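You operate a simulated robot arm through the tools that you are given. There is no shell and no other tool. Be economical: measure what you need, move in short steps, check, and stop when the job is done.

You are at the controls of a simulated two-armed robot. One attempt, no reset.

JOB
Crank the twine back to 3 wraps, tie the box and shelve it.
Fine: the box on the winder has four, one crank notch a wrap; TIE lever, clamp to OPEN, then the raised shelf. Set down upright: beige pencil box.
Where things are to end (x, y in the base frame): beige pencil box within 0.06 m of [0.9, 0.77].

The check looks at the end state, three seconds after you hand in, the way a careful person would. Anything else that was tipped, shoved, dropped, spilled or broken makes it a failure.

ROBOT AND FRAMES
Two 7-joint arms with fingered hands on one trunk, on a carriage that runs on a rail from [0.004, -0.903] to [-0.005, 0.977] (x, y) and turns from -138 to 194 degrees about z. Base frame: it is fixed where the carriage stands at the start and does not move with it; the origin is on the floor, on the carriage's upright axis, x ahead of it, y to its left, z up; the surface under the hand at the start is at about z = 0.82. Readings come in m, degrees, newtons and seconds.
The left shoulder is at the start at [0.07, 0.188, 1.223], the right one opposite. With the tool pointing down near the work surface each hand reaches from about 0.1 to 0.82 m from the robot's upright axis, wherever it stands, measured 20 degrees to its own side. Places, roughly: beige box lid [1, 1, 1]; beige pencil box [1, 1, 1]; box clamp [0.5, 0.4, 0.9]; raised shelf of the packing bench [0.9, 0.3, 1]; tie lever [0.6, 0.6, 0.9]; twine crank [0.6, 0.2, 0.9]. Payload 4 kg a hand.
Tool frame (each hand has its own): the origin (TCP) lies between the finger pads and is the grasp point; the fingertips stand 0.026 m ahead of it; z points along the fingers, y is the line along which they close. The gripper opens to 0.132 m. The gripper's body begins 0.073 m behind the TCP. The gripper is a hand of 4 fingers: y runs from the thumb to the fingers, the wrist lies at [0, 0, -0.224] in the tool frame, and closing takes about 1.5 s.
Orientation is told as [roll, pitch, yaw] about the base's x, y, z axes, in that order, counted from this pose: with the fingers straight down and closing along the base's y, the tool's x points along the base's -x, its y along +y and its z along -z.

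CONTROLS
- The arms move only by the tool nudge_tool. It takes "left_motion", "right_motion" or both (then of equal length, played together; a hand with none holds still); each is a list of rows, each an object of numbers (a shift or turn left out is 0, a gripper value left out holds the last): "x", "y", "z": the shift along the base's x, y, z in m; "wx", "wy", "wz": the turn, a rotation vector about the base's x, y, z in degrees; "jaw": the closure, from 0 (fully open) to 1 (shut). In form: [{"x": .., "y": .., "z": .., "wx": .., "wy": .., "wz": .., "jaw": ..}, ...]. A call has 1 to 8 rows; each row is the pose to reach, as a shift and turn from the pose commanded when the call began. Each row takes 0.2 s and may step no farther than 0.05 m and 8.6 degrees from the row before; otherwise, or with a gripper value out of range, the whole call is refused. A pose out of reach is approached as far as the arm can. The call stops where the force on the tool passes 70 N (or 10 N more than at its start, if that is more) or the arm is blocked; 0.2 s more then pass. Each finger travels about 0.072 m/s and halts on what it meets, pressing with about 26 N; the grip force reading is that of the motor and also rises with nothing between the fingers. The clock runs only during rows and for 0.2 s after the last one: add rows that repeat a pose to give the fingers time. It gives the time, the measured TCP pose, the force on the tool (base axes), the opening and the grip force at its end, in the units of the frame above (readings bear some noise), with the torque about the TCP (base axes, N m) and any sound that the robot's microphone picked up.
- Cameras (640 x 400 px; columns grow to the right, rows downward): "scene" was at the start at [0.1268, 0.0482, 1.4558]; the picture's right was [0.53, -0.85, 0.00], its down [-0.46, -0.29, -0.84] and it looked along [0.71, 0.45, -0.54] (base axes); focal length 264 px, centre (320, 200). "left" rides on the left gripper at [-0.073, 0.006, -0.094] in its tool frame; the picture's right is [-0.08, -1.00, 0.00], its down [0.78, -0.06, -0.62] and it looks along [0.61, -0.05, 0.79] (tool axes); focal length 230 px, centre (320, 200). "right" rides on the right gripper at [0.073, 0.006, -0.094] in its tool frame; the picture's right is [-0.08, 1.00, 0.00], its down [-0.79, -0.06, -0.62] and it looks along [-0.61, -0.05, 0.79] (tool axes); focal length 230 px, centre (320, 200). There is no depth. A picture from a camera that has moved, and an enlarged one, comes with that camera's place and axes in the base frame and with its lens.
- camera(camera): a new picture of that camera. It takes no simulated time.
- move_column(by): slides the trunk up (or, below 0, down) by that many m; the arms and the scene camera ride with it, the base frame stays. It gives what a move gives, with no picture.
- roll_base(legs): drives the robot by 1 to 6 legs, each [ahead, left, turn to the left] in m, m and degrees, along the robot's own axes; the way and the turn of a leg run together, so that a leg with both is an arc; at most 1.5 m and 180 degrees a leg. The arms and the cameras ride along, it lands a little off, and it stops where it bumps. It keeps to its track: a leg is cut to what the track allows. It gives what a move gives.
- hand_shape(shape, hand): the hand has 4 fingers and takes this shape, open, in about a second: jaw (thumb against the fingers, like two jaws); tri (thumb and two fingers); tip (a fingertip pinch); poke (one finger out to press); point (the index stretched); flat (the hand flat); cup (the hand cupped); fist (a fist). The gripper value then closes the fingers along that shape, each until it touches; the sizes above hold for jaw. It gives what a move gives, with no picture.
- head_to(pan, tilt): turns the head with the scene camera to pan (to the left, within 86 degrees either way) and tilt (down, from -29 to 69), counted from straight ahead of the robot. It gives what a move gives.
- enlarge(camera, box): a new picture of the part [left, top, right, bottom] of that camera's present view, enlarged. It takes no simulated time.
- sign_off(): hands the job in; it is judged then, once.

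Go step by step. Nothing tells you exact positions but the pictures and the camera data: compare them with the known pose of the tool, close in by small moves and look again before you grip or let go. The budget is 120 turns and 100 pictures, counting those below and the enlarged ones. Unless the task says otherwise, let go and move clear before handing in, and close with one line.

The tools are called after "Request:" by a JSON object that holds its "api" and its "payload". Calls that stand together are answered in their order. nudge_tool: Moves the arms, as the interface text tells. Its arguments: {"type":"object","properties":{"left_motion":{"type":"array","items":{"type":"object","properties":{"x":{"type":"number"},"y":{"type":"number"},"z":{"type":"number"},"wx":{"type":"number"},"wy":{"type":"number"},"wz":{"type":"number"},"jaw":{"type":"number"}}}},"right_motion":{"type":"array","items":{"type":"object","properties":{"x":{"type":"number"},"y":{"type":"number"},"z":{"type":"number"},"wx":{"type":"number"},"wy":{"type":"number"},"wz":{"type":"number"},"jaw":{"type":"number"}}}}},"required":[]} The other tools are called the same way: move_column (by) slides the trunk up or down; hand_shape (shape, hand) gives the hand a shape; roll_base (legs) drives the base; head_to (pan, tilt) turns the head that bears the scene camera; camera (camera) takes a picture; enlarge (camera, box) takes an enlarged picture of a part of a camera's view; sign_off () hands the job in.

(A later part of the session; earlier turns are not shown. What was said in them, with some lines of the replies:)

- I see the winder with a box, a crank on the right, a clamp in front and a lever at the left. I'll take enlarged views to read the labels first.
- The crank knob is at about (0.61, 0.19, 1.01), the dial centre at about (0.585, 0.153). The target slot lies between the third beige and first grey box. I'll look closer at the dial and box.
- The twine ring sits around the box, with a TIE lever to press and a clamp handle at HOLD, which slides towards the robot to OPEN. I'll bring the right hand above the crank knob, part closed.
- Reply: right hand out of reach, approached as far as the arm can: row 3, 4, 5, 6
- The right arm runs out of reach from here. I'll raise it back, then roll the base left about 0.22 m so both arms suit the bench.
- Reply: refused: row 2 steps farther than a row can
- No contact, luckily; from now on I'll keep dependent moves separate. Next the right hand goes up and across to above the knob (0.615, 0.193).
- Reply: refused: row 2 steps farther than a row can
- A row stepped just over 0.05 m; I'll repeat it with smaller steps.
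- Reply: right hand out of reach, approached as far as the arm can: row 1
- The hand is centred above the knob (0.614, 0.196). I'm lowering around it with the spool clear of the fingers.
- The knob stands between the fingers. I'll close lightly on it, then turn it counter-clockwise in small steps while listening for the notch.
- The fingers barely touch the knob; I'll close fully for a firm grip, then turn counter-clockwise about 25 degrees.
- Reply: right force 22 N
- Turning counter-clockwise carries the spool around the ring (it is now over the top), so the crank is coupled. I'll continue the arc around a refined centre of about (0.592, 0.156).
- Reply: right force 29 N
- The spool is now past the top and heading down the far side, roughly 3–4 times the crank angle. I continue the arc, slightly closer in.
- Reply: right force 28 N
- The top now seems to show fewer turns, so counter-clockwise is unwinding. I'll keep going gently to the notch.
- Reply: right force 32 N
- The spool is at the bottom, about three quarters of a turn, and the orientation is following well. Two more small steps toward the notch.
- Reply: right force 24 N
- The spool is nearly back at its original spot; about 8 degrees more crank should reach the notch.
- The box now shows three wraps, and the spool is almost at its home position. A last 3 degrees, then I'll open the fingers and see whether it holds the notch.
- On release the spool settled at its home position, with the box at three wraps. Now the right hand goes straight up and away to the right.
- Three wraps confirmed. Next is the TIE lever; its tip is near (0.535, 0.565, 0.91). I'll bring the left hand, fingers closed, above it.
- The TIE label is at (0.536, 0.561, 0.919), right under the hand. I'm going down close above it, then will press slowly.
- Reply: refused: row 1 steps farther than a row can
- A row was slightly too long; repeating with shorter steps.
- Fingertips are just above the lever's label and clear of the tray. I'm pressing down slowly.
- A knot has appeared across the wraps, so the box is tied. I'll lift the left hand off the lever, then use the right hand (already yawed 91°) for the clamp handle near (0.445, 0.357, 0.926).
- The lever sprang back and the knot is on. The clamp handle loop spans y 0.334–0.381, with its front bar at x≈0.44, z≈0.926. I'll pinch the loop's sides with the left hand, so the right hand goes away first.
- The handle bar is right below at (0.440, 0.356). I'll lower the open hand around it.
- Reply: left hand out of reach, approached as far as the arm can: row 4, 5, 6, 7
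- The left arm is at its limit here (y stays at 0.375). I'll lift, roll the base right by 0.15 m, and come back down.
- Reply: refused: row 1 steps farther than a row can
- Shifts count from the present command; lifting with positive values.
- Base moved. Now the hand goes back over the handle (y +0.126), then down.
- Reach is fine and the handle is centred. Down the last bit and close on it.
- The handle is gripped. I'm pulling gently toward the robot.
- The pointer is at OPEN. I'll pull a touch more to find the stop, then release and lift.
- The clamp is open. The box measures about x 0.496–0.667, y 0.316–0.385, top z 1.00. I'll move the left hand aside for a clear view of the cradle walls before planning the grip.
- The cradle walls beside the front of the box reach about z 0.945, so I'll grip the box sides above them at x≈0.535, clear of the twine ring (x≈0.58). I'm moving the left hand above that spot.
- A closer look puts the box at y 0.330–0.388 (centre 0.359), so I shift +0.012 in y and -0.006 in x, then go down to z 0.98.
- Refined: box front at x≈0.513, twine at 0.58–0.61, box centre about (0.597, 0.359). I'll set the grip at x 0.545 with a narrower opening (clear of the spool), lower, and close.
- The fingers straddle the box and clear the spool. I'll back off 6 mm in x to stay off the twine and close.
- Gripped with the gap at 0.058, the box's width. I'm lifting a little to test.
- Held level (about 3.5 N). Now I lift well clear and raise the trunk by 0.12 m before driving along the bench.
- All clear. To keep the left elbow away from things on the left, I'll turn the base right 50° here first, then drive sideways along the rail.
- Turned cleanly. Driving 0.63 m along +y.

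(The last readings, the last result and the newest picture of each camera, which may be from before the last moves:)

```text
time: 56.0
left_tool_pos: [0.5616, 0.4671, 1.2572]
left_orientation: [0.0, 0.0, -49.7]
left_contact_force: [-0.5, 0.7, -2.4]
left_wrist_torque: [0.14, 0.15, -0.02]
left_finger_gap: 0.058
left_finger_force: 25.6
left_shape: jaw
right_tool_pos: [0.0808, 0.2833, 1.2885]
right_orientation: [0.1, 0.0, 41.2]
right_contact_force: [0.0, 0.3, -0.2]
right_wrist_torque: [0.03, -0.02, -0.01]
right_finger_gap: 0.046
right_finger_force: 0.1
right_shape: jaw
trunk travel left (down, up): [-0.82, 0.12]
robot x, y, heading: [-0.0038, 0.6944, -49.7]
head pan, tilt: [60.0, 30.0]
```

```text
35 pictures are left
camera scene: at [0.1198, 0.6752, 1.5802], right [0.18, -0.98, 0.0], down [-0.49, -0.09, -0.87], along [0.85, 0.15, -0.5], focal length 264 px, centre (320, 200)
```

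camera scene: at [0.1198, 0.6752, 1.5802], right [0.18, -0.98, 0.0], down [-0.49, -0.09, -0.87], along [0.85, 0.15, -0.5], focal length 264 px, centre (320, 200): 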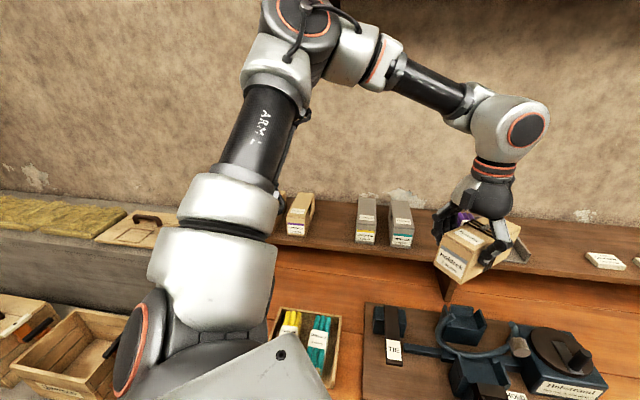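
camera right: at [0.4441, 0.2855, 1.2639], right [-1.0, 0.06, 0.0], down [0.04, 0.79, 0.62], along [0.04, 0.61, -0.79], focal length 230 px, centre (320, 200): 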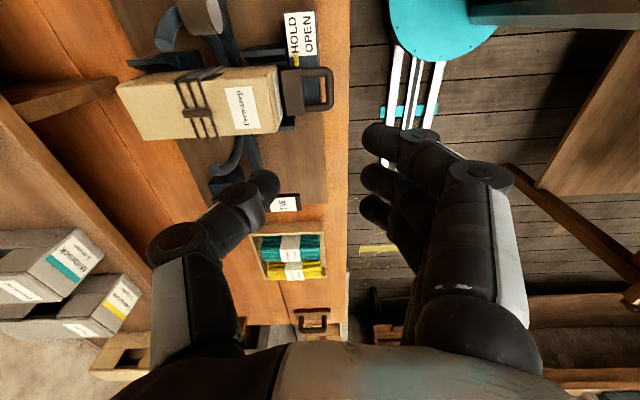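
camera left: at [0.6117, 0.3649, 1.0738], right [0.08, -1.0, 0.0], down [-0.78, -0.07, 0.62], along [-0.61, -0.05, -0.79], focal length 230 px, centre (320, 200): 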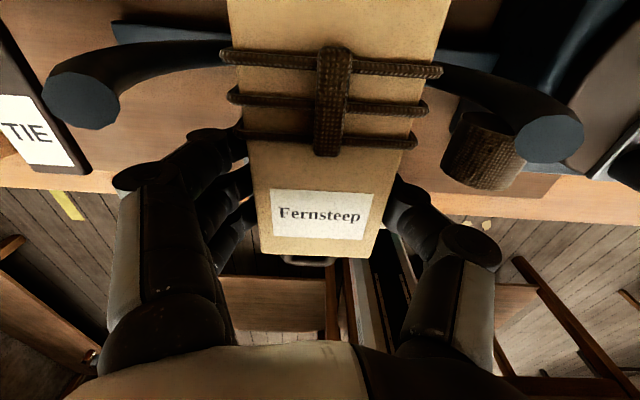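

The slot between the third beige and the first grey box is in view. I'll rotate the box back square and swing it toward the slot, staying high.

Request:
{"api": "nudge_tool", "payload": {"left_motion": [{"x": 0.019, "y": 0.041, "wz": 8.3}, {"x": 0.038, "y": 0.083, "wz": 16.6}, {"x": 0.057, "y": 0.125, "wz": 24.9}, {"x": 0.076, "y": 0.167, "wz": 33.2}, {"x": 0.095, "y": 0.208, "wz": 41.5}, {"x": 0.114, "y": 0.25, "wz": 49.7}, {"x": 0.13, "y": 0.283, "wz": 49.7}, {"x": 0.14, "y": 0.303, "wz": 49.7}]}}

Request:
{"api": "camera", "payload": {"camera": "scene"}}

Request:
{"api": "camera", "payload": {"camera": "left"}}

```text
time: 57.8
left_tool_pos: [0.6999, 0.7711, 1.2557]
left_orientation: [0.0, 0.2, 0.1]
left_contact_force: [0.0, 0.0, -4.0]
left_wrist_torque: [0.01, 0.17, 0.01]
left_finger_gap: 0.0579
left_finger_force: 25.9
left_shape: jaw
right_tool_pos: [0.0813, 0.2835, 1.2887]
right_orientation: [0.0, 0.1, 41.3]
right_contact_force: [0.4, -0.2, 0.5]
right_wrist_torque: [-0.03, 0.0, 0.0]
right_finger_gap: 0.0458
right_finger_force: 0.1
right_shape: jaw
trunk travel left (down, up): [-0.82, 0.12]
robot x, y, heading: [-0.0035, 0.6926, -49.8]
head pan, tilt: [60.0, 30.0]
```

```text
34 pictures are left
camera scene: at [0.1202, 0.6756, 1.5802], right [0.18, -0.98, 0.0], down [-0.49, -0.09, -0.87], along [0.85, 0.15, -0.5], focal length 264 px, centre (320, 200)
```

scene: 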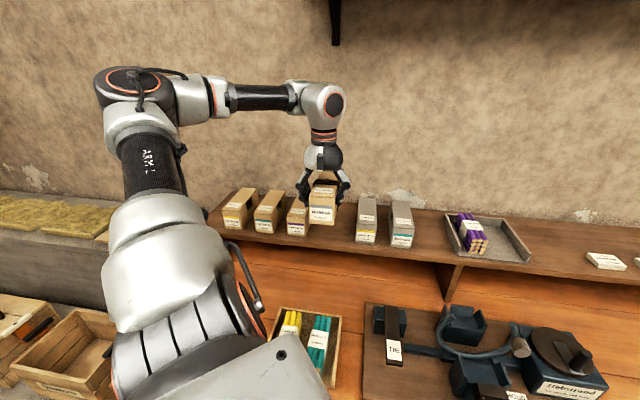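

```text
33 pictures are left
camera left: at [0.7741, 0.7775, 1.3484], right [0.08, -1.0, 0.0], down [-0.78, -0.06, 0.62], along [-0.62, -0.05, -0.79], focal length 230 px, centre (320, 200)
```

left: 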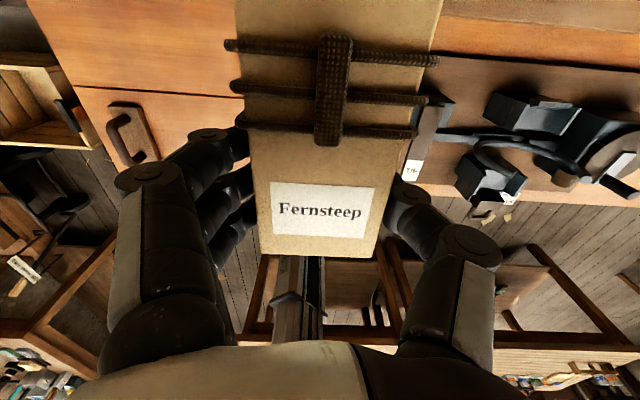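

The box is square and in front of the slot. I'll enlarge to measure the neighbours and the shelf level.

Request:
{"api": "enlarge", "payload": {"camera": "scene", "box": [215, 140, 425, 260]}}

```text
3.05 times, centred on (320, 200) of scene
camera zoom: at [0.1202, 0.6756, 1.5802], right [0.18, -0.98, 0.0], down [-0.49, -0.09, -0.87], along [0.85, 0.15, -0.5], focal length 804 px, centre (320, 200)
```

zoom: 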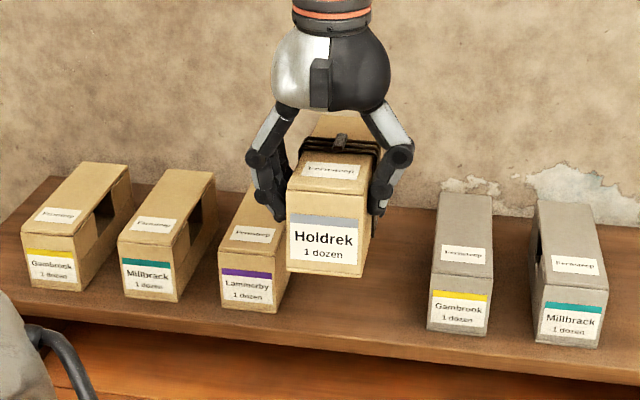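

Neighbours bound the slot at y≈0.68 and 0.84, with fronts at x≈0.80. Target is the box centre at (0.90, 0.77), so TCP x≈0.845. I'm moving forward while high.

Request:
{"api": "nudge_tool", "payload": {"left_motion": [{"x": 0.035}, {"x": 0.07}, {"x": 0.105}, {"x": 0.13, "y": -0.002}, {"x": 0.145, "y": -0.004}, {"x": 0.145, "y": -0.004}]}}

Request:
{"api": "enlarge", "payload": {"camera": "scene", "box": [215, 140, 425, 260]}}

Request:
{"api": "camera", "payload": {"camera": "left"}}

```text
time: 59.2
left_tool_pos: [0.8467, 0.7648, 1.2567]
left_orientation: [0.0, 0.0, -0.1]
left_contact_force: [-0.5, 0.6, -2.7]
left_wrist_torque: [-0.01, 0.15, -0.04]
left_finger_gap: 0.0579
left_finger_force: 26.0
left_shape: jaw
right_tool_pos: [0.0806, 0.2821, 1.2881]
right_orientation: [0.0, -0.1, 41.3]
right_contact_force: [0.6, 0.8, 0.5]
right_wrist_torque: [-0.03, 0.02, 0.02]
right_finger_gap: 0.046
right_finger_force: 0.0
right_shape: jaw
trunk travel left (down, up): [-0.82, 0.12]
robot x, y, heading: [-0.0023, 0.6958, -49.7]
head pan, tilt: [60.0, 30.0]
```

```text
3.05 times, centred on (320, 200) of scene
camera zoom: at [0.1193, 0.675, 1.5803], right [0.18, -0.98, 0.0], down [-0.49, -0.09, -0.87], along [0.85, 0.15, -0.5], focal length 804 px, centre (320, 200)
```

zoom: 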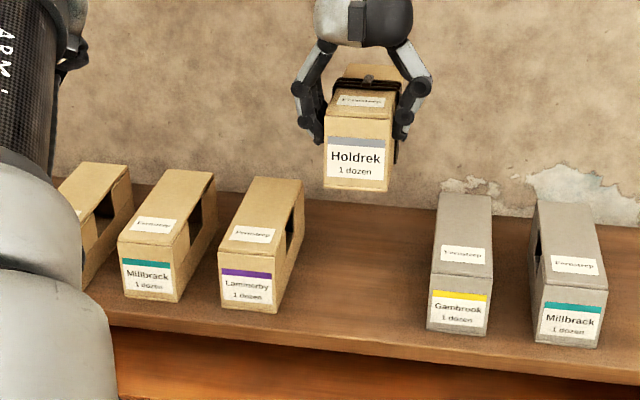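

```text
30 pictures are left
camera left: at [0.9204, 0.7714, 1.3498], right [0.08, -1.0, 0.0], down [-0.78, -0.06, 0.62], along [-0.61, -0.05, -0.79], focal length 230 px, centre (320, 200)
```

left: 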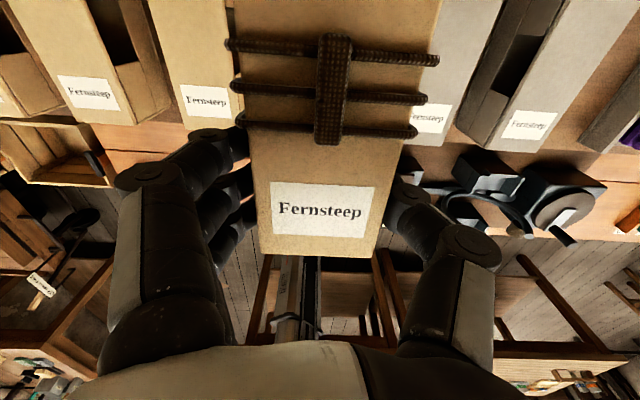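

Reach is fine, and the box sits above the middle of the slot. I'm lowering to just above the shelf.

Request:
{"api": "nudge_tool", "payload": {"left_motion": [{"z": -0.03}, {"z": -0.06}, {"z": -0.09}, {"z": -0.11}, {"z": -0.12}]}}

Request:
{"api": "enlarge", "payload": {"camera": "scene", "box": [215, 140, 425, 260]}}

```text
time: 60.4
left_tool_pos: [0.8475, 0.767, 1.1384]
left_orientation: [0.0, 0.0, -0.1]
left_contact_force: [0.0, 0.5, -3.1]
left_wrist_torque: [0.0, 0.18, 0.0]
left_finger_gap: 0.0577
left_finger_force: 26.2
left_shape: jaw
right_tool_pos: [0.0802, 0.2818, 1.2887]
right_orientation: [0.0, 0.1, 41.3]
right_contact_force: [0.2, 0.6, -0.1]
right_wrist_torque: [0.0, -0.04, 0.03]
right_finger_gap: 0.0459
right_finger_force: 0.1
right_shape: jaw
trunk travel left (down, up): [-0.82, 0.12]
robot x, y, heading: [-0.0026, 0.6973, -49.5]
head pan, tilt: [60.0, 30.0]
```

```text
3.05 times, centred on (320, 200) of scene
camera zoom: at [0.12, 0.6749, 1.5802], right [0.18, -0.98, 0.0], down [-0.49, -0.09, -0.87], along [0.85, 0.15, -0.5], focal length 804 px, centre (320, 200)
```

zoom: 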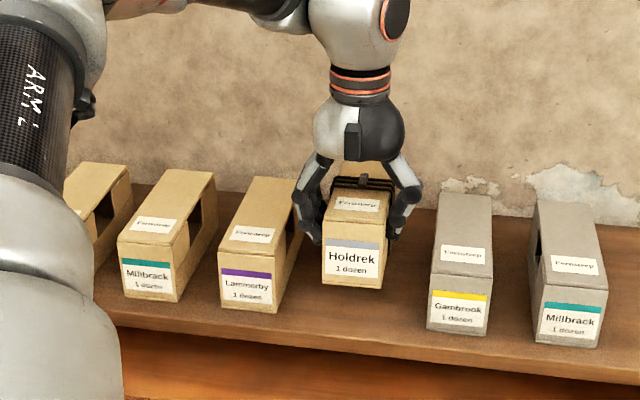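

About 3 cm remain. I'm lowering slowly until contact.

Request:
{"api": "nudge_tool", "payload": {"left_motion": [{"z": -0.008}, {"z": -0.016}, {"z": -0.022}, {"z": -0.022}]}}

Request:
{"api": "enlarge", "payload": {"camera": "scene", "box": [215, 140, 425, 260]}}

```text
time: 61.4
left_tool_pos: [0.8458, 0.7662, 1.1147]
left_orientation: [0.0, 0.0, 0.0]
left_contact_force: [-0.2, 0.2, -3.1]
left_wrist_torque: [0.0, 0.13, -0.03]
left_finger_gap: 0.0576
left_finger_force: 25.9
left_shape: jaw
right_tool_pos: [0.0821, 0.2822, 1.2891]
right_orientation: [0.2, 0.0, 41.3]
right_contact_force: [0.6, 0.0, -0.1]
right_wrist_torque: [0.01, -0.03, -0.05]
right_finger_gap: 0.0459
right_finger_force: 0.1
right_shape: jaw
trunk travel left (down, up): [-0.82, 0.12]
robot x, y, heading: [0.0004, 0.6966, -49.7]
head pan, tilt: [60.0, 30.0]
```

```text
3.05 times, centred on (320, 200) of scene
camera zoom: at [0.12, 0.6746, 1.5802], right [0.18, -0.98, 0.0], down [-0.49, -0.09, -0.87], along [0.85, 0.15, -0.5], focal length 804 px, centre (320, 200)
```

zoom: 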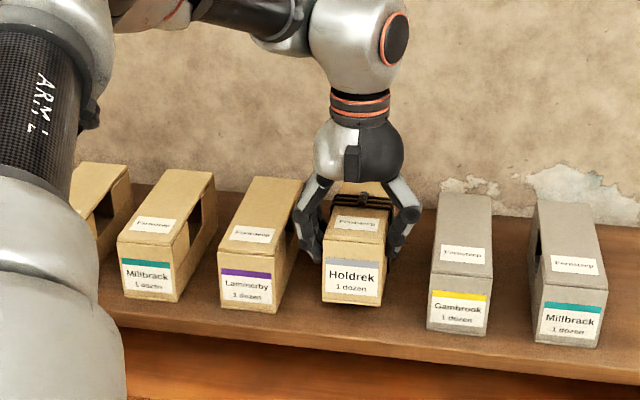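

Nearly down. A few more millimetres, watching the force.

Request:
{"api": "nudge_tool", "payload": {"left_motion": [{"z": -0.003}, {"z": -0.006}, {"z": -0.008}]}}

```text
time: 62.2
left_tool_pos: [0.847, 0.7673, 1.1066]
left_orientation: [-0.1, 0.1, 0.0]
left_contact_force: [-0.7, 0.1, -2.8]
left_wrist_torque: [-0.03, 0.18, 0.02]
left_finger_gap: 0.0576
left_finger_force: 26.1
left_shape: jaw
right_tool_pos: [0.0816, 0.2816, 1.2887]
right_orientation: [0.1, 0.0, 41.3]
right_contact_force: [0.4, -0.1, -0.7]
right_wrist_torque: [0.02, 0.01, 0.02]
right_finger_gap: 0.0459
right_finger_force: 0.1
right_shape: jaw
trunk travel left (down, up): [-0.82, 0.12]
robot x, y, heading: [-0.0031, 0.6961, -50.0]
head pan, tilt: [60.0, 30.0]
```

No contact yet; continuing in small steps.

Request:
{"api": "nudge_tool", "payload": {"left_motion": [{"z": -0.003}, {"z": -0.006}]}}

Request:
{"api": "enlarge", "payload": {"camera": "scene", "box": [270, 170, 380, 250]}}

```text
time: 62.8
left_tool_pos: [0.8468, 0.766, 1.1001]
left_orientation: [0.0, -0.1, 0.1]
left_contact_force: [0.1, 0.1, -3.2]
left_wrist_torque: [-0.02, 0.13, 0.0]
left_finger_gap: 0.0579
left_finger_force: 25.8
left_shape: jaw
right_tool_pos: [0.082, 0.2825, 1.288]
right_orientation: [0.2, 0.0, 41.3]
right_contact_force: [-1.1, -0.1, -1.4]
right_wrist_torque: [0.0, 0.03, -0.01]
right_finger_gap: 0.046
right_finger_force: 0.0
right_shape: jaw
trunk travel left (down, up): [-0.82, 0.12]
robot x, y, heading: [-0.0022, 0.695, -49.6]
head pan, tilt: [60.0, 30.0]
```

```text
5.00 times, centred on (325, 210) of scene
camera zoom: at [0.12, 0.6747, 1.5802], right [0.18, -0.98, 0.0], down [-0.49, -0.09, -0.87], along [0.85, 0.15, -0.5], focal length 1319 px, centre (295, 150)
```

zoom: 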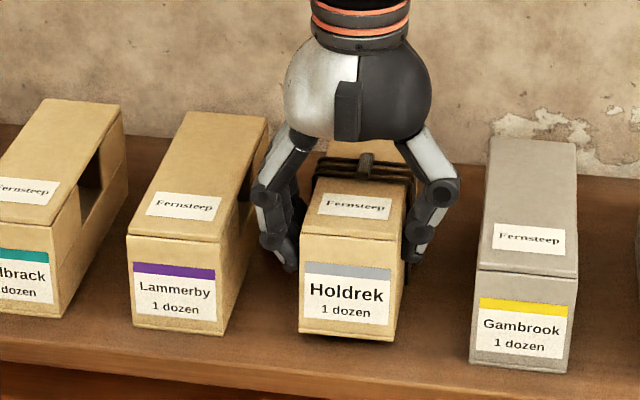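

A thin shadow gap is still visible; a little lower.

Request:
{"api": "nudge_tool", "payload": {"left_motion": [{"z": -0.003}, {"z": -0.006}]}}

Request:
{"api": "enlarge", "payload": {"camera": "scene", "box": [270, 170, 380, 250]}}

```text
time: 63.4
left_tool_pos: [0.8471, 0.7663, 1.0949]
left_orientation: [0.0, 0.0, 0.0]
left_contact_force: [-1.6, 0.1, -1.7]
left_wrist_torque: [0.01, -0.03, 0.04]
left_finger_gap: 0.0574
left_finger_force: 26.7
left_shape: jaw
right_tool_pos: [0.0809, 0.2812, 1.2894]
right_orientation: [0.0, 0.1, 41.3]
right_contact_force: [0.1, 0.2, -1.0]
right_wrist_torque: [0.03, -0.01, 0.0]
right_finger_gap: 0.0461
right_finger_force: 0.1
right_shape: jaw
trunk travel left (down, up): [-0.82, 0.12]
robot x, y, heading: [-0.0006, 0.6943, -49.9]
head pan, tilt: [60.0, 30.0]
```

```text
5.00 times, centred on (325, 210) of scene
camera zoom: at [0.1194, 0.6746, 1.5803], right [0.18, -0.98, 0.0], down [-0.49, -0.09, -0.87], along [0.85, 0.15, -0.5], focal length 1319 px, centre (295, 150)
```

zoom: 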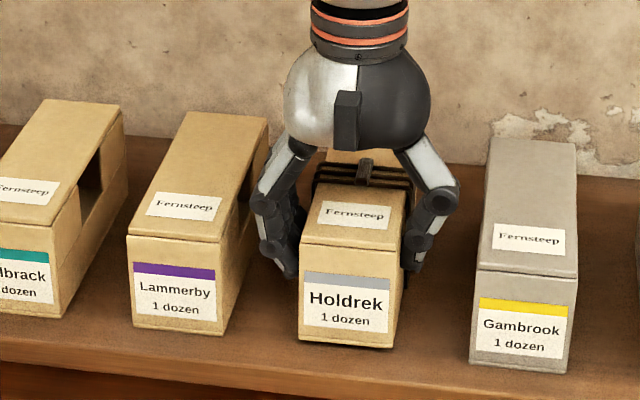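

The torque and force have changed, so the rear of the box has touched. Another 2 mm to seat it.

Request:
{"api": "nudge_tool", "payload": {"left_motion": [{"z": -0.002}, {"z": -0.003}]}}

```text
time: 64.0
left_tool_pos: [0.8467, 0.7643, 1.0921]
left_orientation: [0.0, 0.0, 0.1]
left_contact_force: [-1.0, 0.1, -1.1]
left_wrist_torque: [0.07, -0.13, 0.09]
left_finger_gap: 0.0578
left_finger_force: 26.1
left_shape: jaw
right_tool_pos: [0.0798, 0.2823, 1.2884]
right_orientation: [0.0, 0.1, 41.3]
right_contact_force: [-0.8, -0.1, 0.5]
right_wrist_torque: [0.01, 0.01, 0.02]
right_finger_gap: 0.0457
right_finger_force: 0.0
right_shape: jaw
trunk travel left (down, up): [-0.82, 0.12]
robot x, y, heading: [-0.0062, 0.697, -49.6]
head pan, tilt: [60.0, 30.0]
```

Slightly lower still to seat the front edge, then a look.

Request:
{"api": "nudge_tool", "payload": {"left_motion": [{"z": -0.002}, {"z": -0.004}]}}

Request:
{"api": "enlarge", "payload": {"camera": "scene", "box": [270, 170, 380, 250]}}

```text
time: 64.6
left_tool_pos: [0.8449, 0.7654, 1.0912]
left_orientation: [-0.1, -0.2, 0.0]
left_contact_force: [1.2, 2.4, 10.0]
left_wrist_torque: [0.11, -0.15, 0.09]
left_finger_gap: 0.0576
left_finger_force: 26.1
left_shape: jaw
right_tool_pos: [0.0792, 0.2831, 1.2888]
right_orientation: [0.0, 0.0, 41.3]
right_contact_force: [-0.6, 0.0, 0.0]
right_wrist_torque: [0.04, 0.01, -0.03]
right_finger_gap: 0.046
right_finger_force: 0.1
right_shape: jaw
trunk travel left (down, up): [-0.82, 0.12]
robot x, y, heading: [-0.0047, 0.696, -49.9]
head pan, tilt: [60.0, 30.0]
```

```text
5.00 times, centred on (325, 210) of scene
camera zoom: at [0.1176, 0.675, 1.5806], right [0.18, -0.98, 0.0], down [-0.49, -0.09, -0.87], along [0.85, 0.15, -0.5], focal length 1319 px, centre (295, 150)
```

zoom: 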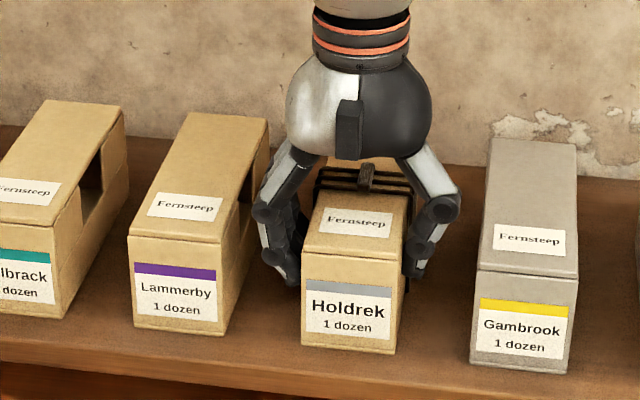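

The box is fully seated (10 N upward). I'll open the fingers slightly, then rise straight up.

Request:
{"api": "nudge_tool", "payload": {"left_motion": [{"jaw": 0.5}, {"jaw": 0.42}, {"jaw": 0.42}, {"jaw": 0.42}]}}

Request:
{"api": "enlarge", "payload": {"camera": "scene", "box": [270, 170, 380, 250]}}

Request:
{"api": "camera", "payload": {"camera": "left"}}

```text
time: 65.6
left_tool_pos: [0.845, 0.7647, 1.0884]
left_orientation: [0.0, 0.0, 0.0]
left_contact_force: [0.2, -0.4, 0.3]
left_wrist_torque: [0.01, -0.01, -0.01]
left_finger_gap: 0.0761
left_finger_force: 0.1
left_shape: jaw
right_tool_pos: [0.0796, 0.2829, 1.2889]
right_orientation: [0.2, 0.0, 41.4]
right_contact_force: [0.7, -0.4, -0.7]
right_wrist_torque: [-0.03, 0.04, 0.0]
right_finger_gap: 0.0459
right_finger_force: 0.1
right_shape: jaw
trunk travel left (down, up): [-0.82, 0.12]
robot x, y, heading: [0.0002, 0.6979, -50.0]
head pan, tilt: [60.0, 30.0]
```

```text
5.00 times, centred on (325, 210) of scene
camera zoom: at [0.1193, 0.6745, 1.5802], right [0.18, -0.98, 0.0], down [-0.49, -0.09, -0.87], along [0.85, 0.15, -0.5], focal length 1319 px, centre (295, 150)
```

zoom: 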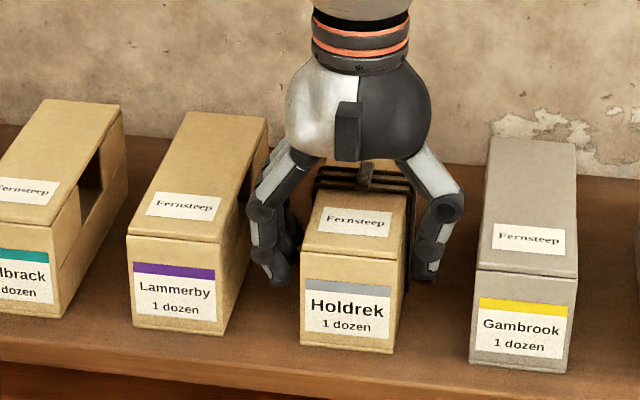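

```text
23 pictures are left
camera left: at [0.9202, 0.7716, 1.1809], right [0.08, -1.0, 0.0], down [-0.78, -0.06, 0.62], along [-0.62, -0.05, -0.79], focal length 230 px, centre (320, 200)
```

left: 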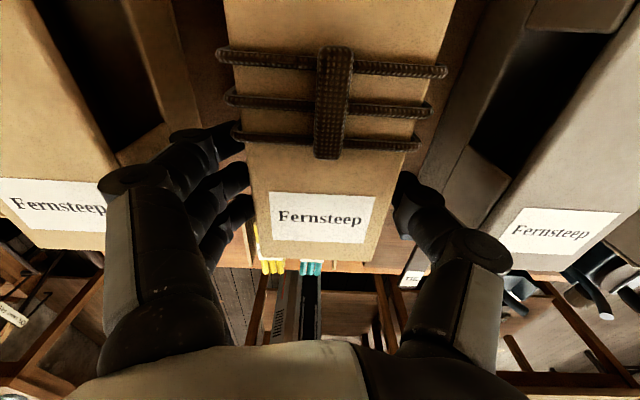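

The fingers are clear of both neighbours. I'll open a touch more, ease 6 mm back from the twine, and rise.

Request:
{"api": "nudge_tool", "payload": {"left_motion": [{"jaw": 0.37}, {"x": -0.006}, {"x": -0.006, "z": 0.02}, {"x": -0.006, "z": 0.05}, {"x": -0.006, "z": 0.09}, {"x": -0.006, "z": 0.13}, {"x": -0.006, "z": 0.17}]}}

Request:
{"api": "nudge_tool", "payload": {"left_motion": [{"x": -0.04}, {"x": -0.08}, {"x": -0.12}, {"x": -0.16, "y": -0.01}, {"x": -0.2, "y": -0.02}, {"x": -0.24, "y": -0.04}]}}

Request:
{"api": "camera", "payload": {"camera": "scene"}}

Request:
{"api": "enlarge", "payload": {"camera": "scene", "box": [215, 140, 425, 260]}}

```text
time: 67.2
left_tool_pos: [0.8374, 0.7647, 1.2599]
left_orientation: [0.1, 0.0, -0.1]
left_contact_force: [-1.0, 0.2, 0.4]
left_wrist_torque: [0.0, -0.02, -0.01]
left_finger_gap: 0.0824
left_finger_force: 0.1
left_shape: jaw
right_tool_pos: [0.0789, 0.2822, 1.2887]
right_orientation: [-0.1, -0.1, 41.2]
right_contact_force: [-0.2, 0.9, -0.4]
right_wrist_torque: [-0.01, -0.03, 0.0]
right_finger_gap: 0.046
right_finger_force: 0.1
right_shape: jaw
trunk travel left (down, up): [-0.82, 0.12]
robot x, y, heading: [-0.0041, 0.6968, -50.0]
head pan, tilt: [60.0, 30.0]
```

```text
time: 68.6
left_tool_pos: [0.5993, 0.7257, 1.2592]
left_orientation: [0.0, 0.0, -0.1]
left_contact_force: [-0.4, 0.0, 0.8]
left_wrist_torque: [0.01, -0.01, -0.04]
left_finger_gap: 0.0825
left_finger_force: 0.1
left_shape: jaw
right_tool_pos: [0.0808, 0.2828, 1.2888]
right_orientation: [0.1, 0.0, 41.3]
right_contact_force: [-0.6, -0.1, 0.4]
right_wrist_torque: [0.05, 0.05, 0.0]
right_finger_gap: 0.0457
right_finger_force: 0.0
right_shape: jaw
trunk travel left (down, up): [-0.82, 0.12]
robot x, y, heading: [-0.0036, 0.6933, -50.1]
head pan, tilt: [60.0, 30.0]
```

```text
22 pictures are left
camera scene: at [0.1192, 0.6734, 1.5802], right [0.18, -0.98, 0.0], down [-0.49, -0.09, -0.87], along [0.85, 0.15, -0.5], focal length 264 px, centre (320, 200)
```

scene: 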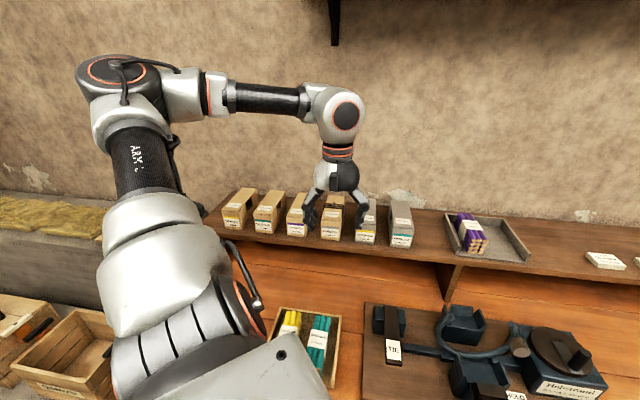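

```text
3.05 times, centred on (320, 200) of scene
camera zoom: at [0.1192, 0.6734, 1.5802], right [0.18, -0.98, 0.0], down [-0.49, -0.09, -0.87], along [0.85, 0.15, -0.5], focal length 804 px, centre (320, 200)
```

zoom: 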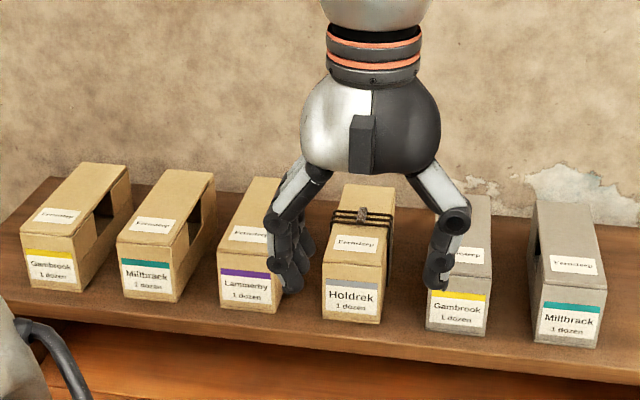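

The box stands upright in the slot with three wraps and the knot. Its centre is about (0.90, 0.765), the neighbours are undisturbed, and the hands are clear.

Request:
{"api": "sign_off", "payload": {}}

```text
The job is handed in.
```

The beige pencil box (Holdrek) was cranked back to three wraps, tied and released from the clamp. It now stands upright on the raised shelf at about (0.90, 0.765), and nothing else looked disturbed.
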